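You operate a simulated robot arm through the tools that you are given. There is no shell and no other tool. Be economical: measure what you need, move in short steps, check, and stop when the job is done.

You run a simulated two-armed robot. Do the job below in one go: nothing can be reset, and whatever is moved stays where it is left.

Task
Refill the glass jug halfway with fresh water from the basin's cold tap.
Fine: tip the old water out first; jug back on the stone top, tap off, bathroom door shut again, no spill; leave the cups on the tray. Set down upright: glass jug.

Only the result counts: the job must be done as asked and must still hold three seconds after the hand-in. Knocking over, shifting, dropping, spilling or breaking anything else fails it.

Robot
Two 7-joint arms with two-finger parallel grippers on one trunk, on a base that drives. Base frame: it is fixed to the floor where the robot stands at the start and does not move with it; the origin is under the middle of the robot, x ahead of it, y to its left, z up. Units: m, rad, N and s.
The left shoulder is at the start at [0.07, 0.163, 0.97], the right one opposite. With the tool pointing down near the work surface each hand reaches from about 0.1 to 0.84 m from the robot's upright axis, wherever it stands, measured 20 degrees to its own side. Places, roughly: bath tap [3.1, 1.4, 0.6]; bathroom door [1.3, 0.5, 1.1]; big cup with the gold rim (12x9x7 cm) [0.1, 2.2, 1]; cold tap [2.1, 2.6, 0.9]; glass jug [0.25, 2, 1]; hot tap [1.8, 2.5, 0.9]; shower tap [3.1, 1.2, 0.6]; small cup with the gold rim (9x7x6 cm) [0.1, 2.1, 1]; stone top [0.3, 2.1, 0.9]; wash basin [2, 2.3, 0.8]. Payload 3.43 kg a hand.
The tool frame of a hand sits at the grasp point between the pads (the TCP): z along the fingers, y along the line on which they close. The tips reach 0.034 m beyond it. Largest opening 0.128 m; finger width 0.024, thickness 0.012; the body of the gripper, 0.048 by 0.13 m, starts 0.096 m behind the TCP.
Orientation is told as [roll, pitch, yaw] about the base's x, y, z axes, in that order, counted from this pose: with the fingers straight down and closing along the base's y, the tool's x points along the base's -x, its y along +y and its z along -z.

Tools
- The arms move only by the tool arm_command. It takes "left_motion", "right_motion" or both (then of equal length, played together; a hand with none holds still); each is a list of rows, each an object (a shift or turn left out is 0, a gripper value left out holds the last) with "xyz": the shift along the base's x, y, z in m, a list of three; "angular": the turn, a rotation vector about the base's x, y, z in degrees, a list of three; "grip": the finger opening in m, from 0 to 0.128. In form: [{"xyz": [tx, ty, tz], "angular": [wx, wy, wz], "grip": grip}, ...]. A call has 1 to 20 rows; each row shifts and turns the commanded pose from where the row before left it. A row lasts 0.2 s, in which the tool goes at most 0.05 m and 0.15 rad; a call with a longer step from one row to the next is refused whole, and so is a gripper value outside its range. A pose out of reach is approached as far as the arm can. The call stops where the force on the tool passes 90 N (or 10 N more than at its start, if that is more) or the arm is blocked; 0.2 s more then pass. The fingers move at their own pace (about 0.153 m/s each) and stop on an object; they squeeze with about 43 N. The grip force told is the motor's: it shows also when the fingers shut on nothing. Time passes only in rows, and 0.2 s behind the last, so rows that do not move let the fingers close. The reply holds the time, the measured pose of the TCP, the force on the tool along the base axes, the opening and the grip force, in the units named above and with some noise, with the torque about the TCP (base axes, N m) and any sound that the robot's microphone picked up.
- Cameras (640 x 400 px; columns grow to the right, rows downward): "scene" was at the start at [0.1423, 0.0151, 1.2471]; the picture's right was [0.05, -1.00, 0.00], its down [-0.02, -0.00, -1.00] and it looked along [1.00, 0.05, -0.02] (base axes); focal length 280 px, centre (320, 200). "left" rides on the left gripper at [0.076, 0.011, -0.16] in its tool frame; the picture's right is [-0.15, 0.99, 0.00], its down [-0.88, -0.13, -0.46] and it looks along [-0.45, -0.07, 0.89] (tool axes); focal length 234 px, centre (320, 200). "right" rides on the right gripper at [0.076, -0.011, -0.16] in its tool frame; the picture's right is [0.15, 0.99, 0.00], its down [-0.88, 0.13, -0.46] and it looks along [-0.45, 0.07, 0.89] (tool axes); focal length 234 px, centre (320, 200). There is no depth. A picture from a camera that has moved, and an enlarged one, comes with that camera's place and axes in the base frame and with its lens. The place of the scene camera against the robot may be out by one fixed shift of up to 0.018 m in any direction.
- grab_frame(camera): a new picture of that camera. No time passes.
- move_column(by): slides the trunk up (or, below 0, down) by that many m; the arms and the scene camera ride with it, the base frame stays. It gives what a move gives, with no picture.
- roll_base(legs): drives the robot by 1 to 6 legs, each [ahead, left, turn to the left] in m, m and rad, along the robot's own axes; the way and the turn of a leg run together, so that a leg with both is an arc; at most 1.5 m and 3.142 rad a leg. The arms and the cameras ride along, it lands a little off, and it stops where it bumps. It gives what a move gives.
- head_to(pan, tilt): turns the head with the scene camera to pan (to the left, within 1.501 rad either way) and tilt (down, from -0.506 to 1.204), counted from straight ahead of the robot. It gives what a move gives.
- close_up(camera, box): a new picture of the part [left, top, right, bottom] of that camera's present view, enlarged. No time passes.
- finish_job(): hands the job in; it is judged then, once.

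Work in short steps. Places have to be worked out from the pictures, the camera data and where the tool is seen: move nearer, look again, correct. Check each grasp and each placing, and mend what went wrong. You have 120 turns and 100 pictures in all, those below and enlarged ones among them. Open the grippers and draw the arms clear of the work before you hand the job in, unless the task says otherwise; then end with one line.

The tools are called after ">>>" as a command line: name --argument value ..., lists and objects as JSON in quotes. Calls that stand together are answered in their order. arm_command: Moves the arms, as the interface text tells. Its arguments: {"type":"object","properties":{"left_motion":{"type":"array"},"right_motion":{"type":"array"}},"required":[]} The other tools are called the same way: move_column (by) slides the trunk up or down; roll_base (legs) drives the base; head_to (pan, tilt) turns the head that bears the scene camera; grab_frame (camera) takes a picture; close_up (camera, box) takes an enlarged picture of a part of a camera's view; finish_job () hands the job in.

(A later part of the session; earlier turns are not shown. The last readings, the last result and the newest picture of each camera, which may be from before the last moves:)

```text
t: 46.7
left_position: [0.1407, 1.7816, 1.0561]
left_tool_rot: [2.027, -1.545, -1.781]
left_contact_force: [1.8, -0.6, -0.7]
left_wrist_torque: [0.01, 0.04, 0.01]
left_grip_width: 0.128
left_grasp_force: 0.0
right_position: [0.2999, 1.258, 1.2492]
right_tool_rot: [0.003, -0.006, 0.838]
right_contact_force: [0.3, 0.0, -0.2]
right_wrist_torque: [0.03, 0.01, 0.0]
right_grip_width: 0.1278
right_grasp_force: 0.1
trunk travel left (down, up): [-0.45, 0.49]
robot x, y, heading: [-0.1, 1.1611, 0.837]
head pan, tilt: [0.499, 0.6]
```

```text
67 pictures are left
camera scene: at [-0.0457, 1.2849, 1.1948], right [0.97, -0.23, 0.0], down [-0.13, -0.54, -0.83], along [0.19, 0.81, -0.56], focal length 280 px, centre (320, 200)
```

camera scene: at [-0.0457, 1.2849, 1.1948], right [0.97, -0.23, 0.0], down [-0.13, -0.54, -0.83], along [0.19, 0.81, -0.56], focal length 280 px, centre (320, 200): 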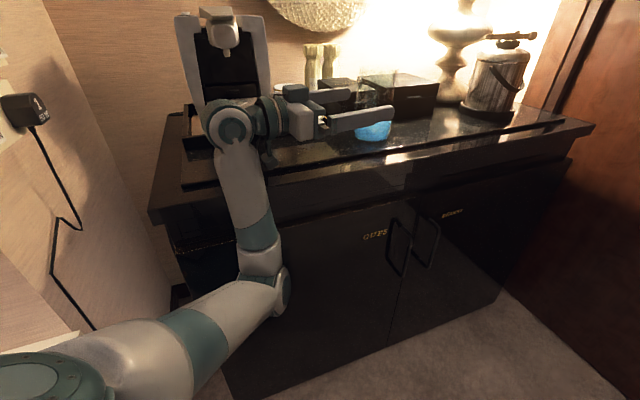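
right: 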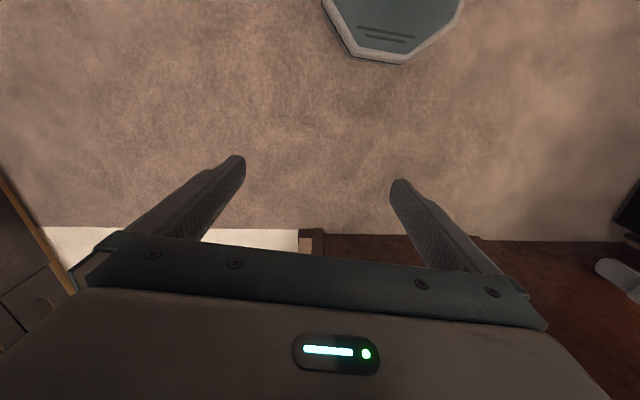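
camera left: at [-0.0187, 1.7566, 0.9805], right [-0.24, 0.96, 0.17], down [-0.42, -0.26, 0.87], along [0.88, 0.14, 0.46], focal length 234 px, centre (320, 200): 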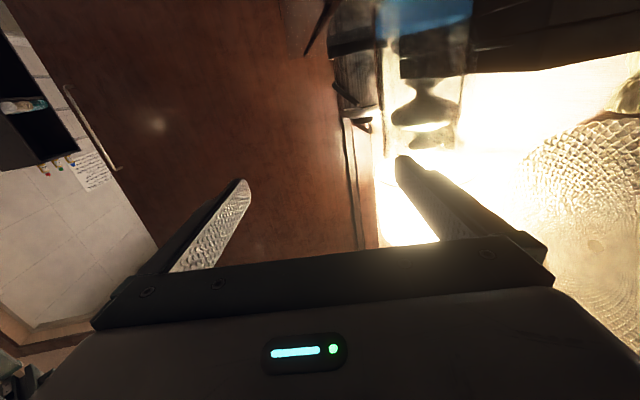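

The elbow hangs low and pressed on the cabinet front; nothing else looks disturbed. I back away and raise the trunk so the elbow clears the top.

>>> roll_base --legs '[[-0.12, 0, 0]]'

>>> move_column --by 0.4

>>> arm_command --left_motion '[{"xyz": [0, 0, -0.05]}, {"xyz": [0, 0, -0.05]}, {"xyz": [0, 0, -0.05]}, {"xyz": [0, 0, -0.05]}, {"xyz": [0, 0, -0.05]}]'

>>> grab_frame --camera "scene"

```text
t: 48.0
left_position: [0.0604, 1.6993, 1.0507]
left_tool_rot: [2.153, -1.551, -1.908]
left_contact_force: [-0.1, 0.2, -0.7]
left_wrist_torque: [-0.01, 0.0, 0.0]
left_grip_width: 0.1282
left_grasp_force: 0.0
right_position: [0.2175, 1.1757, 1.2477]
right_tool_rot: [-0.002, -0.001, 0.837]
right_contact_force: [-0.4, 0.7, 0.2]
right_wrist_torque: [0.02, -0.01, 0.0]
right_grip_width: 0.128
right_grasp_force: 0.0
trunk travel left (down, up): [-0.45, 0.49]
robot x, y, heading: [-0.1849, 1.0722, 0.835]
head pan, tilt: [0.499, 0.6]
```

```text
t: 51.8
left_position: [0.0591, 1.7, 1.4496]
left_tool_rot: [2.126, -1.553, -1.88]
left_contact_force: [0.6, 0.9, -0.5]
left_wrist_torque: [-0.01, 0.0, 0.02]
left_grip_width: 0.1282
left_grasp_force: 0.1
right_position: [0.218, 1.1787, 1.6479]
right_tool_rot: [-0.003, -0.001, 0.836]
right_contact_force: [0.9, 0.4, -0.1]
right_wrist_torque: [0.01, -0.02, 0.01]
right_grip_width: 0.1279
right_grasp_force: 0.1
trunk travel left (down, up): [-0.85, 0.09]
robot x, y, heading: [-0.1785, 1.0677, 0.836]
head pan, tilt: [0.499, 0.6]
```

```text
t: 53.0
left_position: [0.0583, 1.7004, 1.1986]
left_tool_rot: [2.218, -1.552, -1.97]
left_contact_force: [0.2, -0.6, 0.4]
left_wrist_torque: [-0.01, -0.01, 0.0]
left_grip_width: 0.1281
left_grasp_force: 0.1
right_position: [0.2151, 1.1782, 1.6484]
right_tool_rot: [-0.005, -0.001, 0.838]
right_contact_force: [0.4, -0.2, -0.7]
right_wrist_torque: [-0.01, -0.06, -0.01]
right_grip_width: 0.128
right_grasp_force: 0.2
trunk travel left (down, up): [-0.85, 0.09]
robot x, y, heading: [-0.1807, 1.0742, 0.836]
head pan, tilt: [0.499, 0.6]
```

```text
66 pictures are left
camera scene: at [-0.1284, 1.2047, 1.5938], right [0.97, -0.23, 0.0], down [-0.13, -0.55, -0.82], along [0.19, 0.8, -0.57], focal length 280 px, centre (320, 200)
```

scene: 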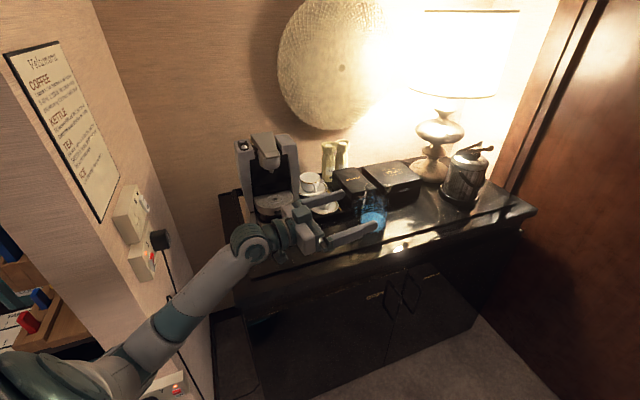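

The elbow is clear now. I zoom on the jug from this higher viewpoint to refine its position.

>>> close_up --camera "scene" --box '[290, 150, 430, 250]'

>>> grab_frame --camera "left"

```text
4.00 times, centred on (360, 200) of scene
camera zoom: at [-0.1284, 1.2047, 1.5938], right [0.97, -0.23, 0.0], down [-0.13, -0.55, -0.82], along [0.19, 0.8, -0.57], focal length 1120 px, centre (160, 200)
```

zoom: 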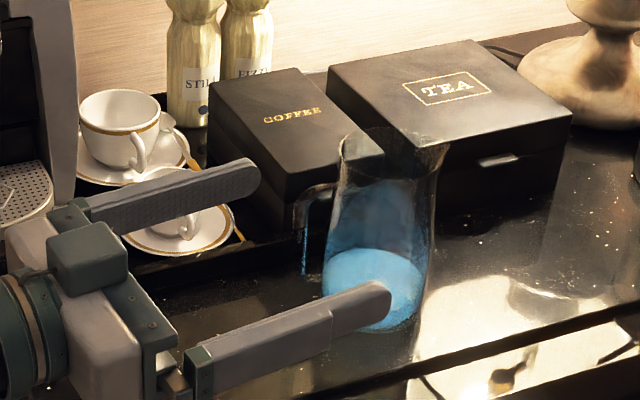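

```text
64 pictures are left
camera left: at [-0.1001, 1.6743, 1.1213], right [-0.24, 0.96, 0.16], down [-0.42, -0.25, 0.87], along [0.88, 0.14, 0.46], focal length 234 px, centre (320, 200)
```

left: 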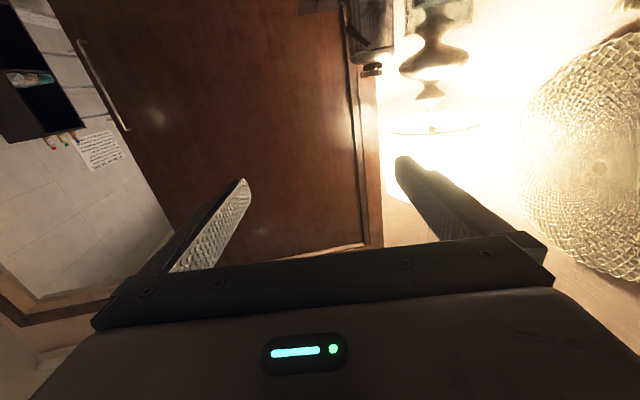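

Jug estimated near (0.245, 1.955), rim z≈1.09, handle visible facing the hand. I move the hand to a pre-grasp spot just left of the handle.

>>> arm_command --left_motion '[{"xyz": [-0.01, 0.04, 0]}, {"xyz": [-0.01, 0.04, 0]}, {"xyz": [-0.01, 0.04, -0.02]}, {"xyz": [0, 0.04, -0.03]}, {"xyz": [0, 0.01, -0.045]}, {"xyz": [0, 0, -0.045]}]'

>>> grab_frame --camera "left"

>>> close_up --camera "scene" --box '[200, 130, 440, 280]'

```text
t: 54.4
left_position: [0.0291, 1.871, 1.0611]
left_tool_rot: [2.125, -1.553, -1.878]
left_contact_force: [-0.4, 0.0, -0.5]
left_wrist_torque: [0.0, 0.07, 0.02]
left_grip_width: 0.1281
left_grasp_force: 0.1
right_position: [0.219, 1.178, 1.6484]
right_tool_rot: [-0.003, -0.001, 0.839]
right_contact_force: [0.7, -0.4, 0.2]
right_wrist_torque: [-0.02, 0.03, 0.0]
right_grip_width: 0.1282
right_grasp_force: 0.1
trunk travel left (down, up): [-0.85, 0.09]
robot x, y, heading: [-0.1832, 1.0708, 0.832]
head pan, tilt: [0.499, 0.6]
```

```text
63 pictures are left
camera left: at [-0.1295, 1.8457, 0.9835], right [-0.24, 0.96, 0.16], down [-0.42, -0.25, 0.87], along [0.88, 0.14, 0.46], focal length 234 px, centre (320, 200)
```

left: 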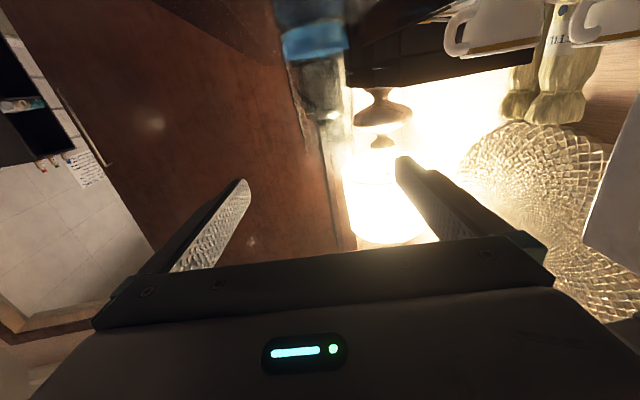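

```text
2.67 times, centred on (320, 205) of scene
camera zoom: at [-0.1262, 1.2037, 1.5938], right [0.97, -0.23, 0.0], down [-0.13, -0.55, -0.83], along [0.19, 0.8, -0.56], focal length 747 px, centre (320, 187)
```

zoom: 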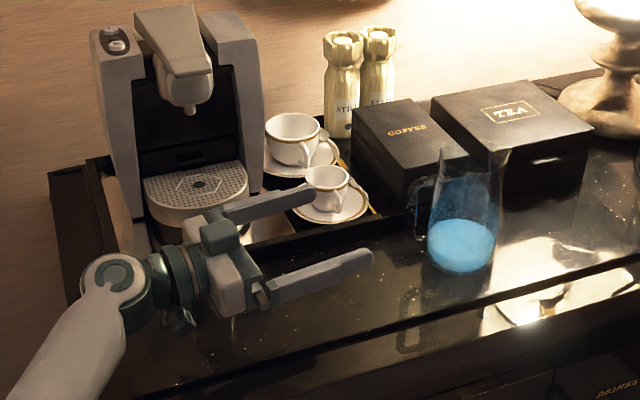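

>>> close_up --camera "left" --box '[260, 0, 400, 150]'

>>> close_up --camera "scene" --box '[340, 170, 410, 240]'

```text
2.67 times, centred on (330, 75) of left
camera zoom: at [-0.1295, 1.8457, 0.9835], right [-0.24, 0.96, 0.16], down [-0.42, -0.25, 0.87], along [0.88, 0.14, 0.46], focal length 624 px, centre (293, 533)
```

zoom: 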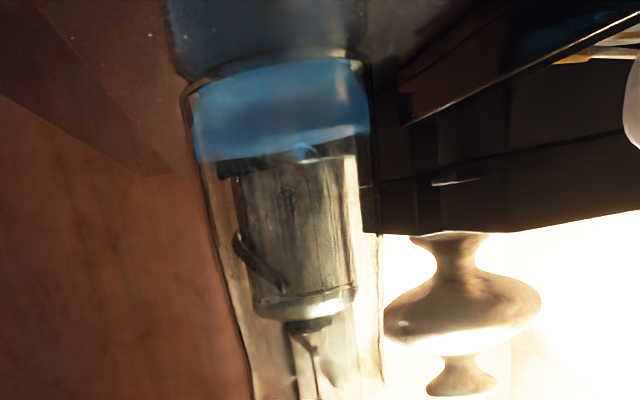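

```text
5.71 times, centred on (375, 205) of scene
camera zoom: at [-0.1262, 1.2037, 1.5938], right [0.97, -0.23, 0.0], down [-0.13, -0.55, -0.83], along [0.19, 0.8, -0.56], focal length 1601 px, centre (6, 171)
```

zoom: 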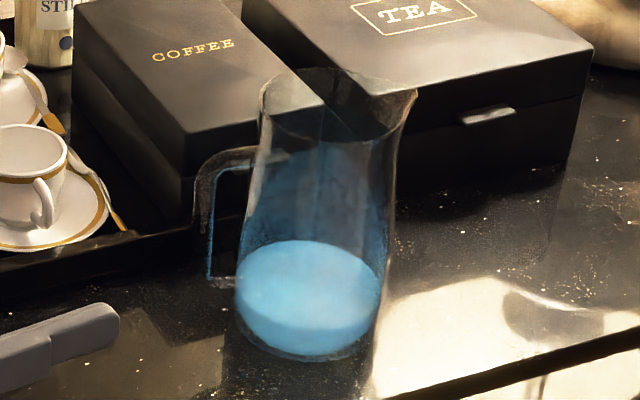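

Now the handle is clearly visible, facing about -x. I correct sideways slightly and advance halfway.

>>> arm_command --left_motion '[{"xyz": [0, 0.014, -0.018]}, {"xyz": [0.04, 0.01, 0]}, {"xyz": [0.04, 0.011, 0]}]'

>>> grab_frame --camera "left"

>>> close_up --camera "scene" --box '[280, 150, 420, 240]'

```text
t: 55.2
left_position: [0.1109, 1.906, 1.0423]
left_tool_rot: [2.022, -1.554, -1.776]
left_contact_force: [0.9, -0.4, -0.2]
left_wrist_torque: [0.02, 0.01, -0.04]
left_grip_width: 0.1278
left_grasp_force: 0.2
right_position: [0.2216, 1.1778, 1.6481]
right_tool_rot: [-0.001, 0.002, 0.837]
right_contact_force: [-0.5, 0.2, 0.4]
right_wrist_torque: [0.03, 0.01, 0.03]
right_grip_width: 0.1281
right_grasp_force: 0.1
trunk travel left (down, up): [-0.85, 0.09]
robot x, y, heading: [-0.1828, 1.0696, 0.84]
head pan, tilt: [0.499, 0.6]
```

```text
59 pictures are left
camera left: at [-0.0476, 1.8797, 0.9654], right [-0.24, 0.96, 0.16], down [-0.41, -0.25, 0.87], along [0.88, 0.14, 0.46], focal length 234 px, centre (320, 200)
```

left: 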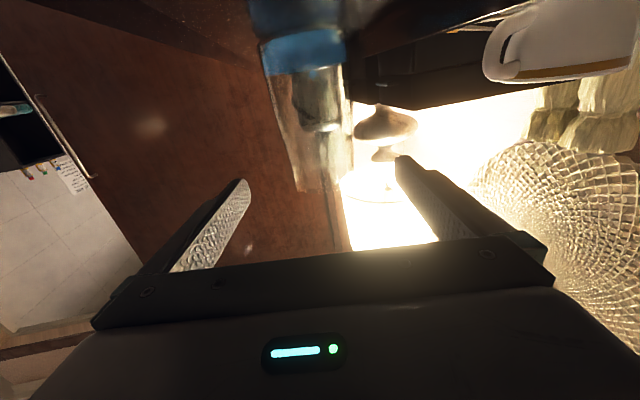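

```text
4.44 times, centred on (350, 195) of scene
camera zoom: at [-0.1242, 1.2041, 1.5936], right [0.97, -0.23, 0.0], down [-0.13, -0.55, -0.82], along [0.19, 0.8, -0.57], focal length 1245 px, centre (187, 222)
```

zoom: 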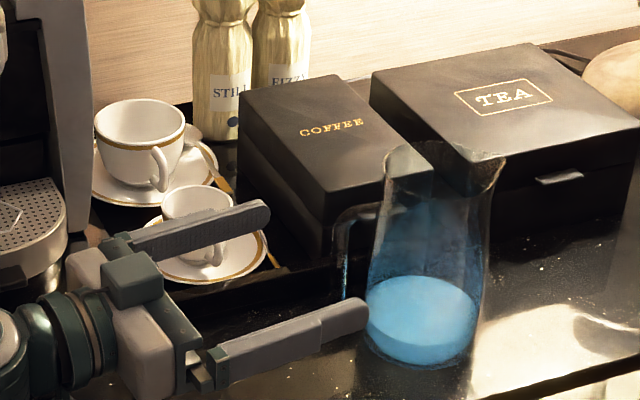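

Aligned: jug axis at y≈1.938 lies on the hand's line. I advance to the grasp position.

>>> arm_command --left_motion '[{"xyz": [0.03, 0.008, 0]}, {"xyz": [0.03, 0.008, 0]}, {"xyz": [0.03, 0.008, 0]}, {"xyz": [0.02, 0.005, 0]}]'

>>> grab_frame --camera "left"

>>> close_up --camera "scene" --box '[280, 150, 420, 240]'

```text
t: 56.2
left_position: [0.22, 1.9347, 1.0412]
left_tool_rot: [2.066, -1.554, -1.82]
left_contact_force: [-0.5, -0.4, 0.0]
left_wrist_torque: [0.01, 0.0, -0.04]
left_grip_width: 0.1282
left_grasp_force: 0.0
right_position: [0.2194, 1.1778, 1.6481]
right_tool_rot: [-0.003, 0.0, 0.837]
right_contact_force: [-1.0, 0.3, 0.0]
right_wrist_torque: [0.01, 0.0, 0.01]
right_grip_width: 0.1278
right_grasp_force: 0.0
trunk travel left (down, up): [-0.85, 0.09]
robot x, y, heading: [-0.1824, 1.0687, 0.838]
head pan, tilt: [0.499, 0.6]
```

```text
57 pictures are left
camera left: at [0.062, 1.9084, 0.9644], right [-0.24, 0.96, 0.16], down [-0.41, -0.25, 0.87], along [0.88, 0.14, 0.46], focal length 234 px, centre (320, 200)
```

left: 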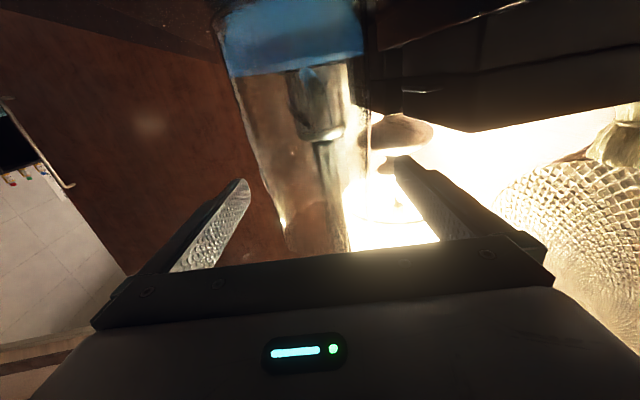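

```text
4.44 times, centred on (350, 195) of scene
camera zoom: at [-0.1256, 1.2041, 1.5936], right [0.97, -0.23, 0.0], down [-0.13, -0.55, -0.82], along [0.19, 0.8, -0.57], focal length 1245 px, centre (187, 222)
```

zoom: 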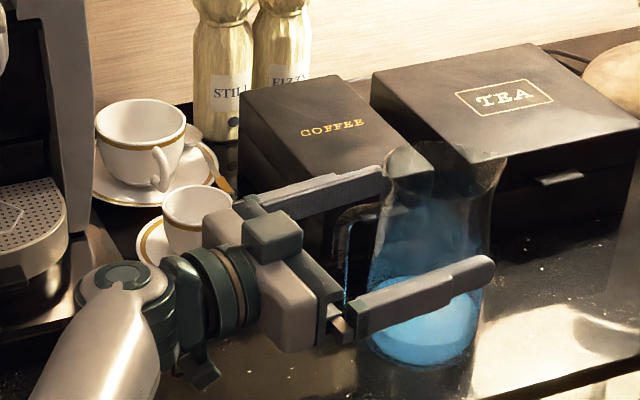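

Fingers flank the jug with the handle between. I close the grip.

>>> arm_command --left_motion '[{"grip": 0.11}, {"grip": 0.1}, {"grip": 0.09}, {"grip": 0.08}, {"grip": 0.08}]'

>>> close_up --camera "scene" --box '[280, 150, 420, 240]'

```text
t: 57.4
left_position: [0.2196, 1.9332, 1.0416]
left_tool_rot: [2.126, -1.553, -1.878]
left_contact_force: [0.3, 0.2, -0.4]
left_wrist_torque: [0.09, -0.14, -0.06]
left_grip_width: 0.0932
left_grasp_force: 42.9
right_position: [0.2182, 1.1776, 1.6469]
right_tool_rot: [-0.004, -0.001, 0.837]
right_contact_force: [0.2, 0.3, 0.5]
right_wrist_torque: [0.03, -0.02, 0.02]
right_grip_width: 0.1278
right_grasp_force: 0.2
trunk travel left (down, up): [-0.85, 0.09]
robot x, y, heading: [-0.1797, 1.0723, 0.831]
head pan, tilt: [0.499, 0.6]
```

```text
4.44 times, centred on (350, 195) of scene
camera zoom: at [-0.1265, 1.2039, 1.5937], right [0.97, -0.23, 0.0], down [-0.13, -0.55, -0.83], along [0.19, 0.8, -0.56], focal length 1245 px, centre (187, 222)
```

zoom: 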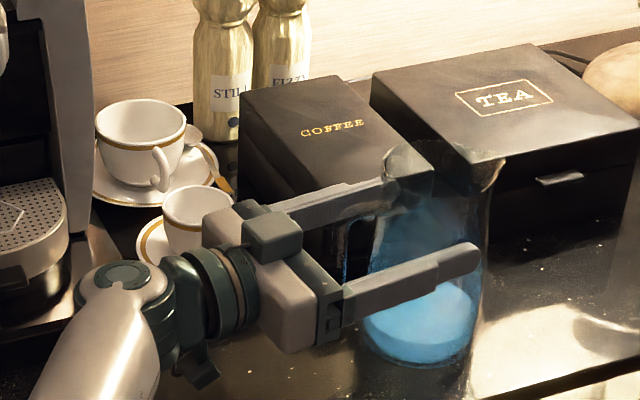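

Firm grip (0.093 m, 43 N). I lift gently.

>>> arm_command --left_motion '[{"xyz": [0, 0, 0.01]}, {"xyz": [0, 0, 0.02]}, {"xyz": [0, 0, 0.025]}, {"xyz": [0, 0, 0.025]}, {"xyz": [0, 0, 0.025]}, {"xyz": [0, 0, 0.02]}, {"xyz": [0, 0, 0.01]}]'

>>> grab_frame --camera "scene"

```text
t: 59.0
left_position: [0.2198, 1.9354, 1.1758]
left_tool_rot: [2.146, -1.555, -1.903]
left_contact_force: [-0.2, -1.0, -5.5]
left_wrist_torque: [-0.06, 0.19, -0.02]
left_grip_width: 0.0934
left_grasp_force: 43.8
right_position: [0.2193, 1.1784, 1.6486]
right_tool_rot: [-0.003, 0.001, 0.838]
right_contact_force: [-0.9, -0.4, 1.1]
right_wrist_torque: [0.01, -0.01, -0.01]
right_grip_width: 0.1281
right_grasp_force: 0.1
trunk travel left (down, up): [-0.85, 0.09]
robot x, y, heading: [-0.1806, 1.0694, 0.841]
head pan, tilt: [0.499, 0.6]
```

```text
54 pictures are left
camera scene: at [-0.126, 1.2054, 1.5936], right [0.97, -0.23, 0.0], down [-0.13, -0.55, -0.82], along [0.19, 0.8, -0.57], focal length 280 px, centre (320, 200)
```

scene: 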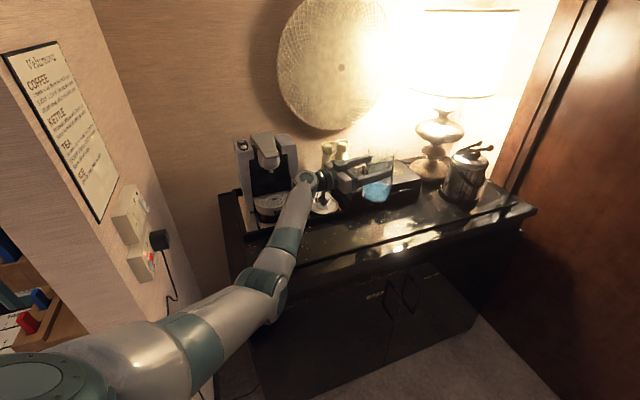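

Lifted cleanly (~0.56 kg). I back away from the counter toward open floor.

>>> roll_base --legs '[[-0.2, -0.3, 0]]'

>>> move_column --by -0.2

>>> grab_frame --camera "scene"

```text
t: 61.3
left_position: [0.312, 1.5875, 1.1738]
left_tool_rot: [2.154, -1.554, -1.91]
left_contact_force: [-0.4, -0.4, -6.1]
left_wrist_torque: [-0.04, 0.18, -0.01]
left_grip_width: 0.0933
left_grasp_force: 42.8
right_position: [0.3092, 0.8299, 1.647]
right_tool_rot: [-0.005, 0.001, 0.836]
right_contact_force: [-0.8, 0.9, 0.4]
right_wrist_torque: [-0.03, -0.02, -0.01]
right_grip_width: 0.1282
right_grasp_force: 0.0
trunk travel left (down, up): [-0.85, 0.09]
robot x, y, heading: [-0.0897, 0.7232, 0.834]
head pan, tilt: [0.499, 0.6]
```

```text
t: 63.5
left_position: [0.311, 1.5846, 0.9753]
left_tool_rot: [2.103, -1.554, -1.858]
left_contact_force: [0.1, -0.2, -5.9]
left_wrist_torque: [-0.08, 0.2, -0.01]
left_grip_width: 0.0931
left_grasp_force: 43.5
right_position: [0.3103, 0.8277, 1.447]
right_tool_rot: [-0.004, 0.002, 0.836]
right_contact_force: [0.8, 0.1, 0.7]
right_wrist_torque: [0.03, -0.01, 0.02]
right_grip_width: 0.1278
right_grasp_force: 0.1
trunk travel left (down, up): [-0.65, 0.29]
robot x, y, heading: [-0.0951, 0.7192, 0.837]
head pan, tilt: [0.499, 0.6]
```

```text
53 pictures are left
camera scene: at [-0.0351, 0.855, 1.3936], right [0.97, -0.23, 0.0], down [-0.13, -0.55, -0.82], along [0.19, 0.8, -0.57], focal length 280 px, centre (320, 200)
```

scene: 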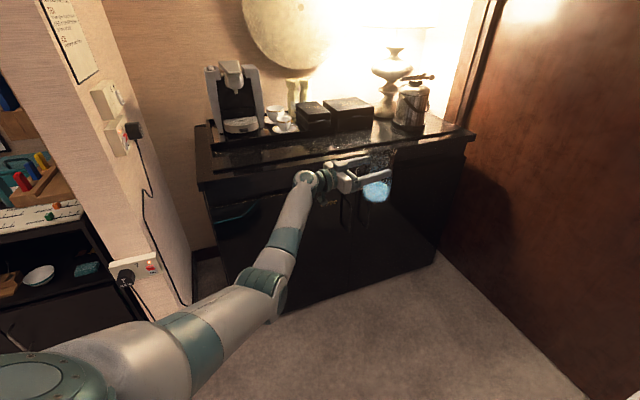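

I draw the jug in front of the robot, turning the hand to point forward.

>>> arm_command --left_motion '[{"xyz": [-0.004, -0.016, 0.004], "angular": [0, 0, 2]}, {"xyz": [-0.008, -0.03, 0.004], "angular": [0, 0, 3.5]}, {"xyz": [-0.009, -0.036, 0.004], "angular": [0, 0, 4]}, {"xyz": [-0.009, -0.036, 0.004], "angular": [0, 0, 4]}, {"xyz": [-0.009, -0.036, 0.004], "angular": [0, 0, 4]}, {"xyz": [-0.009, -0.036, 0.004], "angular": [0, 0, 4]}, {"xyz": [-0.009, -0.036, 0.004], "angular": [0, 0, 4]}, {"xyz": [-0.009, -0.036, 0.004], "angular": [0, 0, 4]}, {"xyz": [-0.008, -0.03, 0.004], "angular": [0, 0, 3]}, {"xyz": [-0.004, -0.016, 0.004], "angular": [0, 0, 1]}]'

>>> head_to --pan -0.6 --tilt 0.3

>>> grab_frame --camera "scene"

```text
t: 65.7
left_position: [0.2189, 1.2936, 1.018]
left_tool_rot: [1.816, -1.478, -0.97]
left_contact_force: [-0.1, 0.4, -6.2]
left_wrist_torque: [-0.13, 0.08, 0.0]
left_grip_width: 0.0933
left_grasp_force: 42.7
right_position: [0.3083, 0.8272, 1.4465]
right_tool_rot: [-0.005, -0.001, 0.834]
right_contact_force: [0.1, -0.6, 0.0]
right_wrist_torque: [0.02, -0.03, 0.0]
right_grip_width: 0.1279
right_grasp_force: 0.1
trunk travel left (down, up): [-0.65, 0.29]
robot x, y, heading: [-0.0908, 0.7202, 0.837]
head pan, tilt: [0.499, 0.6]
```

```text
t: 67.0
left_position: [0.2195, 1.2912, 1.0145]
left_tool_rot: [1.749, -1.482, -0.907]
left_contact_force: [0.4, -0.1, -6.3]
left_wrist_torque: [-0.13, 0.11, 0.0]
left_grip_width: 0.0935
left_grasp_force: 42.9
right_position: [0.3105, 0.8267, 1.4473]
right_tool_rot: [-0.004, 0.002, 0.836]
right_contact_force: [0.0, -0.5, 0.0]
right_wrist_torque: [0.0, 0.02, -0.02]
right_grip_width: 0.128
right_grasp_force: 0.1
trunk travel left (down, up): [-0.65, 0.29]
robot x, y, heading: [-0.0916, 0.7191, 0.837]
head pan, tilt: [-0.6, 0.3]
```

```text
52 pictures are left
camera scene: at [0.035, 0.7905, 1.4211], right [0.23, -0.97, 0.0], down [-0.29, -0.07, -0.95], along [0.93, 0.22, -0.3], focal length 280 px, centre (320, 200)
```

scene: 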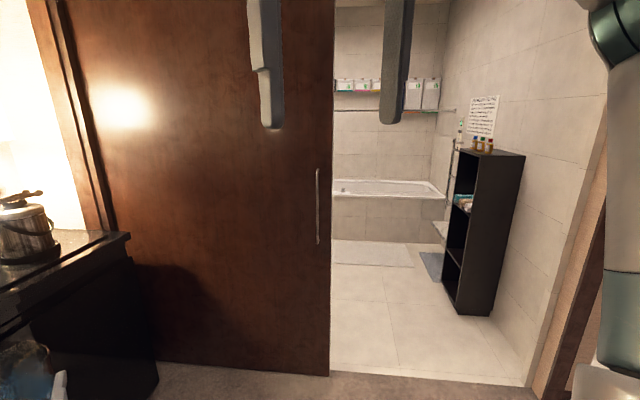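

The opening spans from (1.42, -0.03) to (1.22, 1.01); I turn to face it, line up on its centre and drive forward partway.

>>> roll_base --legs '[[0, 0, -0.687], [0.329, -0.434, 0], [0.5, 0, 0]]'

>>> head_to --pan 0.0 --tilt 0.45

>>> grab_frame --camera "scene"

```text
t: 74.5
left_position: [1.387, 0.6557, 1.0104]
left_tool_rot: [1.664, -1.479, -1.515]
left_contact_force: [-0.6, 0.0, -6.4]
left_wrist_torque: [-0.07, 0.18, 0.02]
left_grip_width: 0.0933
left_grasp_force: 43.2
right_position: [1.1623, 0.2437, 1.4482]
right_tool_rot: [-0.003, -0.001, 0.145]
right_contact_force: [0.0, -0.4, 0.5]
right_wrist_torque: [0.02, -0.03, 0.0]
right_grip_width: 0.1282
right_grasp_force: 0.0
trunk travel left (down, up): [-0.65, 0.29]
robot x, y, heading: [0.7839, 0.4196, 0.148]
head pan, tilt: [-0.6, 0.3]
```

```text
t: 75.5
left_position: [1.3864, 0.6561, 1.0084]
left_tool_rot: [1.653, -1.479, -1.503]
left_contact_force: [0.1, 0.4, -5.8]
left_wrist_torque: [-0.02, 0.19, -0.01]
left_grip_width: 0.0932
left_grasp_force: 42.5
right_position: [1.1609, 0.2427, 1.4482]
right_tool_rot: [-0.003, 0.0, 0.147]
right_contact_force: [0.5, -0.1, 1.0]
right_wrist_torque: [0.04, -0.02, -0.05]
right_grip_width: 0.1279
right_grasp_force: 0.1
trunk travel left (down, up): [-0.65, 0.29]
robot x, y, heading: [0.7832, 0.4167, 0.147]
head pan, tilt: [0.0, 0.45]
```

```text
51 pictures are left
camera scene: at [0.9271, 0.4466, 1.4072], right [0.14, -0.99, 0.0], down [-0.43, -0.06, -0.9], along [0.89, 0.13, -0.44], focal length 280 px, centre (320, 200)
```

scene: 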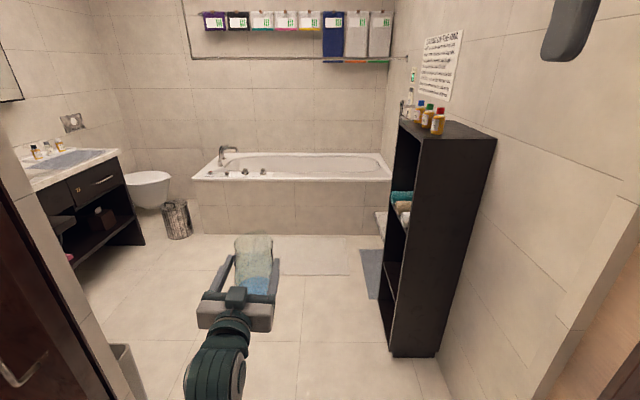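

Bathroom interior visible: vanity left, a small bin just inside left of the door, shelf right. I drive through the centre.

>>> roll_base --legs '[[0.98, 0.02, 0]]'

>>> head_to --pan 1.2 --tilt 0.45

>>> grab_frame --camera "scene"

```text
t: 80.6
left_position: [2.3545, 0.8066, 1.0098]
left_tool_rot: [1.657, -1.479, -1.517]
left_contact_force: [0.2, -0.5, -6.3]
left_wrist_torque: [-0.05, 0.16, 0.0]
left_grip_width: 0.0931
left_grasp_force: 42.9
right_position: [2.1268, 0.3959, 1.4496]
right_tool_rot: [-0.005, -0.001, 0.137]
right_contact_force: [0.3, 0.3, 0.2]
right_wrist_torque: [0.03, 0.0, 0.04]
right_grip_width: 0.1278
right_grasp_force: 0.0
trunk travel left (down, up): [-0.65, 0.29]
robot x, y, heading: [1.751, 0.5705, 0.138]
head pan, tilt: [0.0, 0.45]
```

```text
t: 82.0
left_position: [2.3551, 0.8066, 1.0085]
left_tool_rot: [1.649, -1.479, -1.507]
left_contact_force: [0.0, 0.1, -6.5]
left_wrist_torque: [-0.05, 0.19, 0.0]
left_grip_width: 0.0934
left_grasp_force: 43.0
right_position: [2.1259, 0.396, 1.4486]
right_tool_rot: [-0.003, 0.001, 0.137]
right_contact_force: [-0.7, 0.3, 0.6]
right_wrist_torque: [-0.01, 0.01, -0.02]
right_grip_width: 0.1281
right_grasp_force: 0.1
trunk travel left (down, up): [-0.65, 0.29]
robot x, y, heading: [1.7517, 0.5718, 0.14]
head pan, tilt: [1.201, 0.45]
```

```text
50 pictures are left
camera scene: at [1.8242, 0.6794, 1.4072], right [0.97, -0.23, 0.0], down [-0.1, -0.42, -0.9], along [0.21, 0.88, -0.44], focal length 280 px, centre (320, 200)
```

scene: 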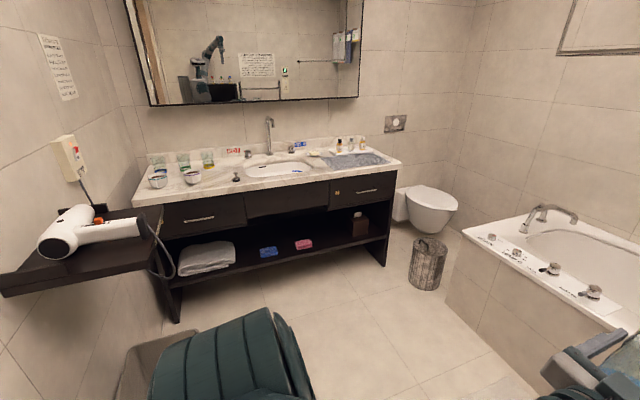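

Vanity ahead-left: basin with spout in the middle. I turn to face it and approach, keeping some distance.

>>> roll_base --legs '[[0, 0, 1.6], [0.55, -0.42, 0]]'

>>> head_to --pan 0.0 --tilt 0.45

>>> grab_frame --camera "scene"

>>> close_up --camera "scene" --box '[200, 100, 400, 230]'

```text
t: 87.3
left_position: [1.5468, 1.2429, 1.0139]
left_tool_rot: [1.708, -1.477, 0.028]
left_contact_force: [-7.2, -31.7, -1.3]
left_wrist_torque: [-0.1, 0.14, 0.48]
left_grip_width: 0.091
left_grasp_force: 9.9
right_position: [1.9638, 1.0282, 1.4487]
right_tool_rot: [-0.003, -0.002, 1.732]
right_contact_force: [0.7, 1.2, 0.1]
right_wrist_torque: [-0.04, 0.07, 0.0]
right_grip_width: 0.1279
right_grasp_force: 0.1
trunk travel left (down, up): [-0.65, 0.29]
robot x, y, heading: [1.7925, 0.6534, 1.729]
head pan, tilt: [1.201, 0.45]
stopped in leg 2: the force on the tool passed its limit (the readings are from after the stop); the commanded pose is now the measured one
```

```text
t: 88.7
left_position: [1.5479, 1.2438, 1.0123]
left_tool_rot: [1.71, -1.482, 0.019]
left_contact_force: [-7.2, -43.7, -5.6]
left_wrist_torque: [-0.43, 0.02, 0.61]
left_grip_width: 0.0912
left_grasp_force: 9.7
right_position: [1.961, 1.0267, 1.4499]
right_tool_rot: [-0.008, -0.004, 1.729]
right_contact_force: [0.4, -0.8, 0.9]
right_wrist_torque: [0.01, 0.01, 0.01]
right_grip_width: 0.128
right_grasp_force: 0.1
trunk travel left (down, up): [-0.65, 0.29]
robot x, y, heading: [1.7958, 0.6517, 1.725]
head pan, tilt: [0.0, 0.45]
```

```text
49 pictures are left
camera scene: at [1.7725, 0.7981, 1.4079], right [0.99, 0.16, 0.0], down [0.07, -0.43, -0.9], along [-0.14, 0.89, -0.43], focal length 280 px, centre (320, 200)
```

scene: 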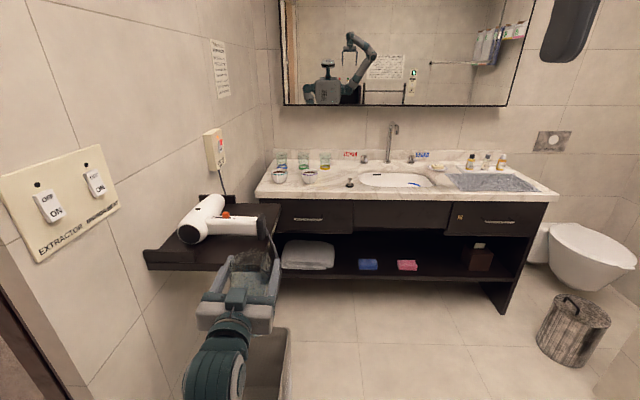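

```text
3.08 times, centred on (300, 165) of scene
camera zoom: at [1.7725, 0.7981, 1.4079], right [0.99, 0.16, 0.0], down [0.07, -0.43, -0.9], along [-0.14, 0.89, -0.43], focal length 862 px, centre (382, 308)
```

zoom: 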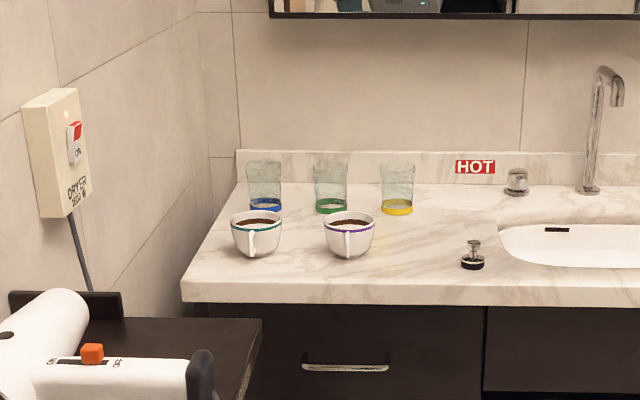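

The jug/hand bumped the hair-dryer shelf. I look close at the contact before backing off.

>>> close_up --camera "scene" --box '[140, 180, 320, 340]'

>>> roll_base --legs '[[-0.06, 0, 0]]'

>>> close_up --camera "scene" --box '[140, 180, 320, 340]'

```text
2.50 times, centred on (230, 260) of scene
camera zoom: at [1.7725, 0.7981, 1.4079], right [0.99, 0.16, 0.0], down [0.07, -0.43, -0.9], along [-0.14, 0.89, -0.43], focal length 700 px, centre (545, 50)
```

zoom: 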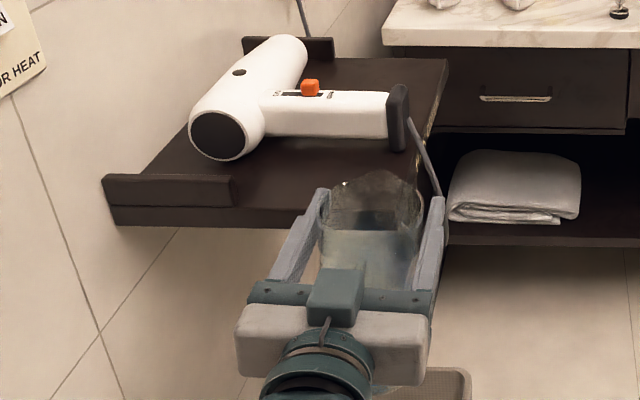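

```text
t: 89.3
left_position: [1.548, 1.2432, 1.0116]
left_tool_rot: [1.67, -1.482, 0.061]
left_contact_force: [-0.2, -17.6, -2.1]
left_wrist_torque: [0.05, -0.01, 0.16]
left_grip_width: 0.091
left_grasp_force: 9.3
right_position: [1.9621, 1.0295, 1.4484]
right_tool_rot: [-0.006, -0.003, 1.733]
right_contact_force: [-0.3, -0.4, 0.3]
right_wrist_torque: [-0.03, -0.01, 0.01]
right_grip_width: 0.128
right_grasp_force: 0.1
trunk travel left (down, up): [-0.65, 0.29]
robot x, y, heading: [1.7956, 0.6535, 1.731]
head pan, tilt: [0.0, 0.45]
stopped in leg 1: the robot was blocked; the commanded pose is now the measured one
```

```text
2.50 times, centred on (230, 260) of scene
camera zoom: at [1.7744, 0.8006, 1.4076], right [0.99, 0.16, 0.0], down [0.07, -0.43, -0.9], along [-0.14, 0.89, -0.43], focal length 700 px, centre (545, 50)
```

zoom: 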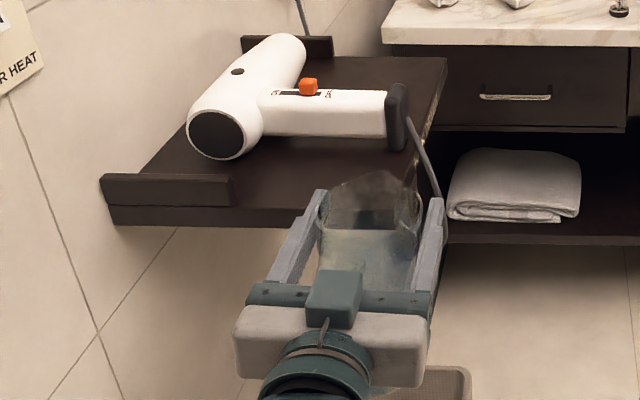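

The jug's side rests against the shelf's edge, dryer untouched. I re-tighten the grip and pull the hand back a little with the arm.

>>> arm_command --left_motion '[{"grip": 0.07}, {"grip": 0.07}, {"xyz": [0.002, -0.01, 0]}, {"xyz": [0.002, -0.01, 0]}, {"xyz": [0.002, -0.01, 0]}]'

>>> close_up --camera "scene" --box '[140, 180, 320, 340]'

```text
t: 90.5
left_position: [1.5529, 1.2162, 1.0095]
left_tool_rot: [1.642, -1.477, 0.092]
left_contact_force: [-1.0, 0.6, -0.9]
left_wrist_torque: [0.12, -0.01, 0.0]
left_grip_width: 0.0907
left_grasp_force: 43.6
right_position: [1.9625, 1.0321, 1.4472]
right_tool_rot: [-0.006, 0.002, 1.731]
right_contact_force: [0.8, 0.0, -0.3]
right_wrist_torque: [0.04, 0.01, -0.01]
right_grip_width: 0.1282
right_grasp_force: 0.1
trunk travel left (down, up): [-0.65, 0.29]
robot x, y, heading: [1.7935, 0.6589, 1.724]
head pan, tilt: [0.0, 0.45]
```

```text
2.50 times, centred on (230, 260) of scene
camera zoom: at [1.7738, 0.8045, 1.4071], right [0.99, 0.16, 0.0], down [0.07, -0.43, -0.9], along [-0.14, 0.89, -0.44], focal length 700 px, centre (545, 50)
```

zoom: 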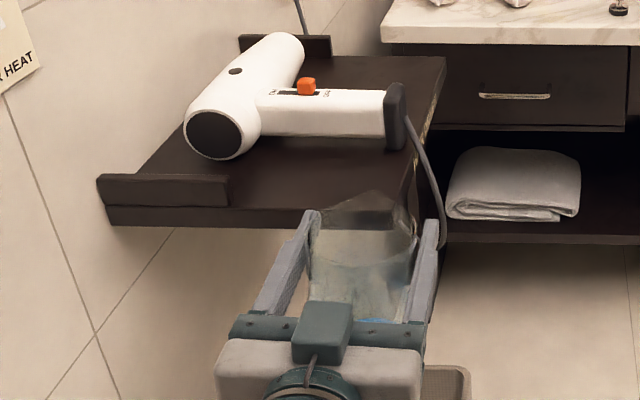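

The vertical load reads low; I check the jug with the wrist camera.

>>> grab_frame --camera "left"

>>> arm_command --left_motion '[{}]'

>>> close_up --camera "scene" --box '[210, 230, 300, 340]'

```text
44 pictures are left
camera left: at [1.5588, 1.0581, 0.9348], right [-0.96, -0.16, 0.24], down [0.28, -0.42, 0.86], along [-0.03, 0.89, 0.45], focal length 234 px, centre (320, 200)
```

left: 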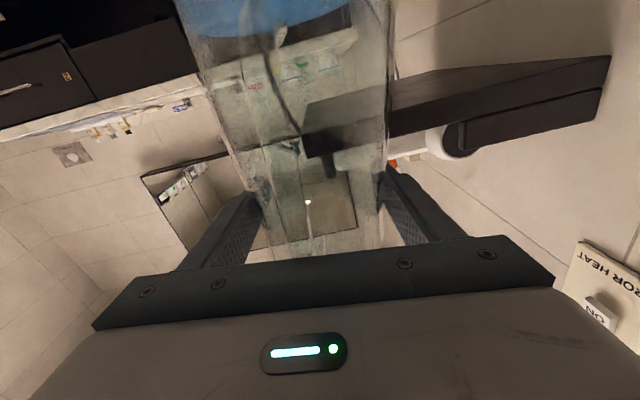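

```text
t: 91.0
left_position: [1.5515, 1.2173, 1.0092]
left_tool_rot: [1.642, -1.477, 0.094]
left_contact_force: [0.3, 0.5, 0.6]
left_wrist_torque: [0.12, 0.01, 0.0]
left_grip_width: 0.0906
left_grasp_force: 42.7
right_position: [1.9615, 1.0324, 1.448]
right_tool_rot: [-0.006, 0.003, 1.732]
right_contact_force: [-0.1, -1.1, 0.2]
right_wrist_torque: [-0.01, 0.0, 0.02]
right_grip_width: 0.128
right_grasp_force: 0.1
trunk travel left (down, up): [-0.65, 0.29]
robot x, y, heading: [1.7957, 0.653, 1.735]
head pan, tilt: [0.0, 0.45]
```

```text
3.64 times, centred on (255, 285) of scene
camera zoom: at [1.7737, 0.8039, 1.4072], right [0.99, 0.16, 0.0], down [0.07, -0.43, -0.9], along [-0.14, 0.89, -0.44], focal length 1019 px, centre (556, -109)
```

zoom: 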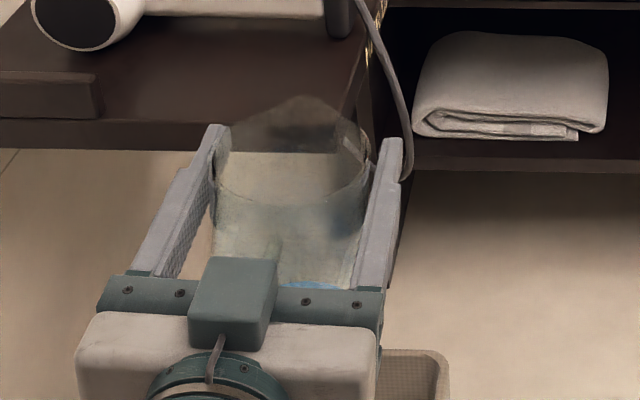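

Weight reading near zero is suspicious; I lift the hand a few cm and recheck.

>>> arm_command --left_motion '[{"xyz": [0.002, -0.005, 0.01]}, {"xyz": [0.002, -0.005, 0.02]}, {}]'

>>> close_up --camera "scene" --box '[190, 220, 320, 340]'

```text
t: 91.8
left_position: [1.553, 1.2046, 1.0289]
left_tool_rot: [1.482, -1.448, 0.25]
left_contact_force: [0.4, 0.5, -6.6]
left_wrist_torque: [0.13, 0.0, -0.03]
left_grip_width: 0.0909
left_grasp_force: 42.8
right_position: [1.9627, 1.0326, 1.4473]
right_tool_rot: [-0.005, 0.0, 1.732]
right_contact_force: [0.3, -0.5, 0.2]
right_wrist_torque: [0.01, 0.0, -0.01]
right_grip_width: 0.1279
right_grasp_force: 0.0
trunk travel left (down, up): [-0.65, 0.29]
robot x, y, heading: [1.796, 0.656, 1.729]
head pan, tilt: [0.0, 0.45]
```

```text
3.33 times, centred on (255, 280) of scene
camera zoom: at [1.7738, 0.804, 1.4072], right [0.99, 0.16, 0.0], down [0.07, -0.43, -0.9], along [-0.14, 0.89, -0.44], focal length 934 px, centre (537, -67)
```

zoom: 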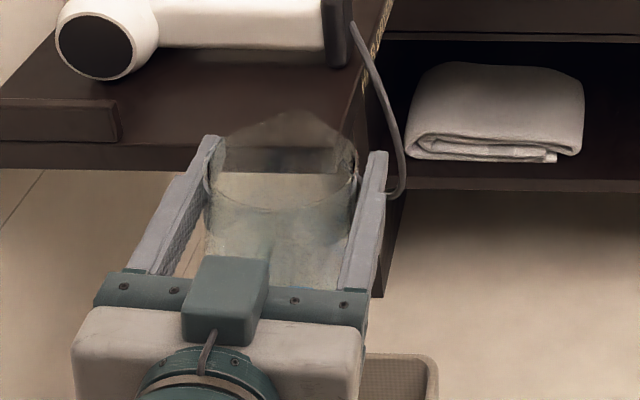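

Weight is back (6.6 N), so no water was lost and the jug hangs free. I shift the robot right, away from the dryer shelf.

>>> roll_base --legs '[[0, -0.34, 0]]'

>>> arm_command --left_motion '[{"xyz": [0.0, 0.03, 0.005]}, {"xyz": [0.0, 0.03, 0.005]}, {"xyz": [0.0, 0.02, 0.005]}]'

>>> grab_frame --camera "scene"

```text
t: 94.0
left_position: [1.8827, 1.2587, 1.0331]
left_tool_rot: [1.555, -1.452, 0.183]
left_contact_force: [-0.1, 0.1, -6.2]
left_wrist_torque: [0.09, -0.04, 0.02]
left_grip_width: 0.0904
left_grasp_force: 42.8
right_position: [2.293, 1.0851, 1.4489]
right_tool_rot: [-0.005, 0.001, 1.73]
right_contact_force: [0.9, 0.4, -0.6]
right_wrist_torque: [-0.03, 0.02, -0.01]
right_grip_width: 0.128
right_grasp_force: 0.2
trunk travel left (down, up): [-0.65, 0.29]
robot x, y, heading: [2.1265, 0.7052, 1.733]
head pan, tilt: [0.0, 0.45]
```

```text
t: 94.8
left_position: [1.8742, 1.338, 1.0369]
left_tool_rot: [1.458, -1.419, 0.286]
left_contact_force: [-0.6, -0.3, -6.2]
left_wrist_torque: [0.13, -0.05, -0.01]
left_grip_width: 0.0907
left_grasp_force: 43.0
right_position: [2.2927, 1.0871, 1.4466]
right_tool_rot: [-0.004, 0.001, 1.731]
right_contact_force: [0.6, 0.3, -0.5]
right_wrist_torque: [-0.04, 0.0, 0.02]
right_grip_width: 0.1282
right_grasp_force: 0.1
trunk travel left (down, up): [-0.65, 0.29]
robot x, y, heading: [2.1233, 0.7069, 1.733]
head pan, tilt: [0.0, 0.45]
```

```text
41 pictures are left
camera scene: at [2.1046, 0.8577, 1.4072], right [0.99, 0.16, 0.0], down [0.07, -0.43, -0.9], along [-0.14, 0.89, -0.44], focal length 280 px, centre (320, 200)
```

scene: 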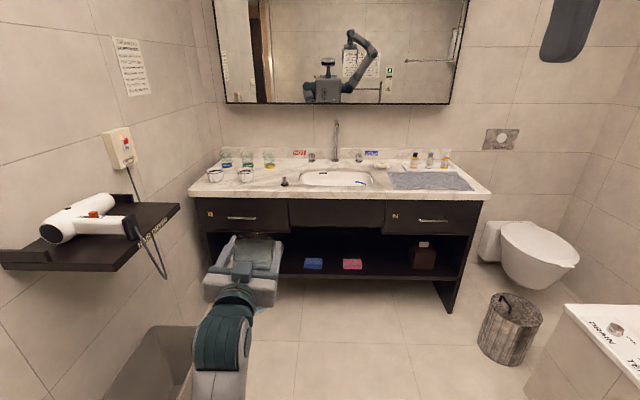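

The hand has rolled ~8.6°; I level it, raise it, and approach the vanity.

>>> arm_command --left_motion '[{"xyz": [0, 0.01, 0.02], "angular": [0.73, -4.23, 0]}, {"xyz": [0, 0.01, 0.03], "angular": [0.73, -4.23, 0]}, {"xyz": [0, 0, 0.03]}, {"xyz": [0, 0, 0.02]}]'

>>> roll_base --legs '[[0.5, -0.165, 0]]'

>>> grab_frame --camera "scene"

>>> close_up --camera "scene" --box '[220, 100, 420, 230]'

```text
t: 95.8
left_position: [1.8697, 1.3589, 1.1443]
left_tool_rot: [0.699, -1.567, 1.055]
left_contact_force: [0.4, 0.8, -6.5]
left_wrist_torque: [0.11, 0.03, 0.05]
left_grip_width: 0.0906
left_grasp_force: 42.9
right_position: [2.2936, 1.0869, 1.4481]
right_tool_rot: [-0.005, 0.002, 1.731]
right_contact_force: [-0.5, -0.3, -0.2]
right_wrist_torque: [-0.02, 0.03, 0.01]
right_grip_width: 0.1279
right_grasp_force: 0.1
trunk travel left (down, up): [-0.65, 0.29]
robot x, y, heading: [2.1239, 0.7101, 1.728]
head pan, tilt: [0.0, 0.45]
```

```text
t: 98.8
left_position: [1.9558, 1.8778, 1.1486]
left_tool_rot: [-2.859, -1.567, -1.672]
left_contact_force: [-0.1, 0.3, -5.4]
left_wrist_torque: [0.13, -0.01, 0.0]
left_grip_width: 0.0904
left_grasp_force: 43.3
right_position: [2.3783, 1.6036, 1.4464]
right_tool_rot: [-0.005, 0.002, 1.732]
right_contact_force: [0.6, 0.0, 1.2]
right_wrist_torque: [0.02, -0.01, -0.03]
right_grip_width: 0.1281
right_grasp_force: 0.2
trunk travel left (down, up): [-0.65, 0.29]
robot x, y, heading: [2.2129, 1.2244, 1.734]
head pan, tilt: [0.0, 0.45]
```

```text
40 pictures are left
camera scene: at [2.1904, 1.3759, 1.4072], right [0.99, 0.16, 0.0], down [0.07, -0.43, -0.9], along [-0.14, 0.89, -0.44], focal length 280 px, centre (320, 200)
```

scene: 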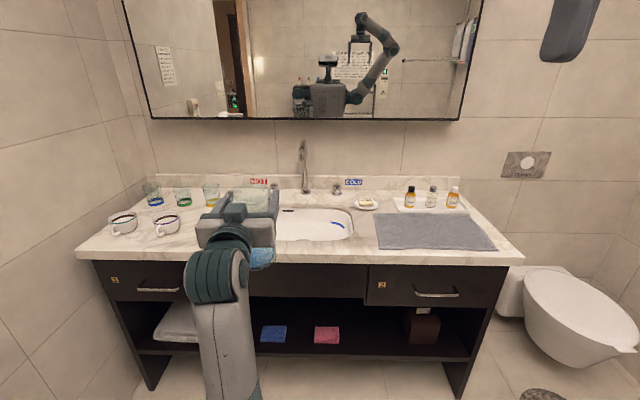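

```text
3.08 times, centred on (320, 165) of scene
camera zoom: at [2.1904, 1.3759, 1.4072], right [0.99, 0.16, 0.0], down [0.07, -0.43, -0.9], along [-0.14, 0.89, -0.44], focal length 862 px, centre (320, 308)
```

zoom: 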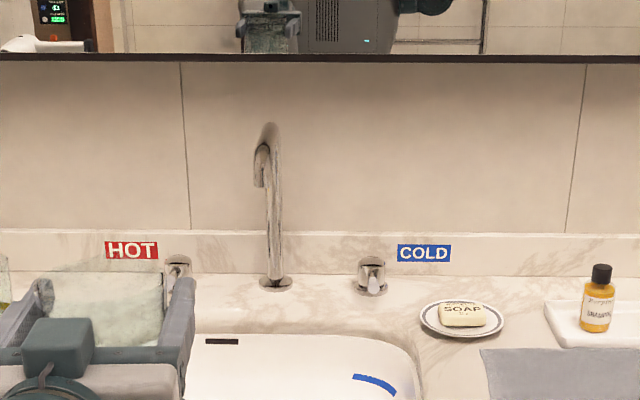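

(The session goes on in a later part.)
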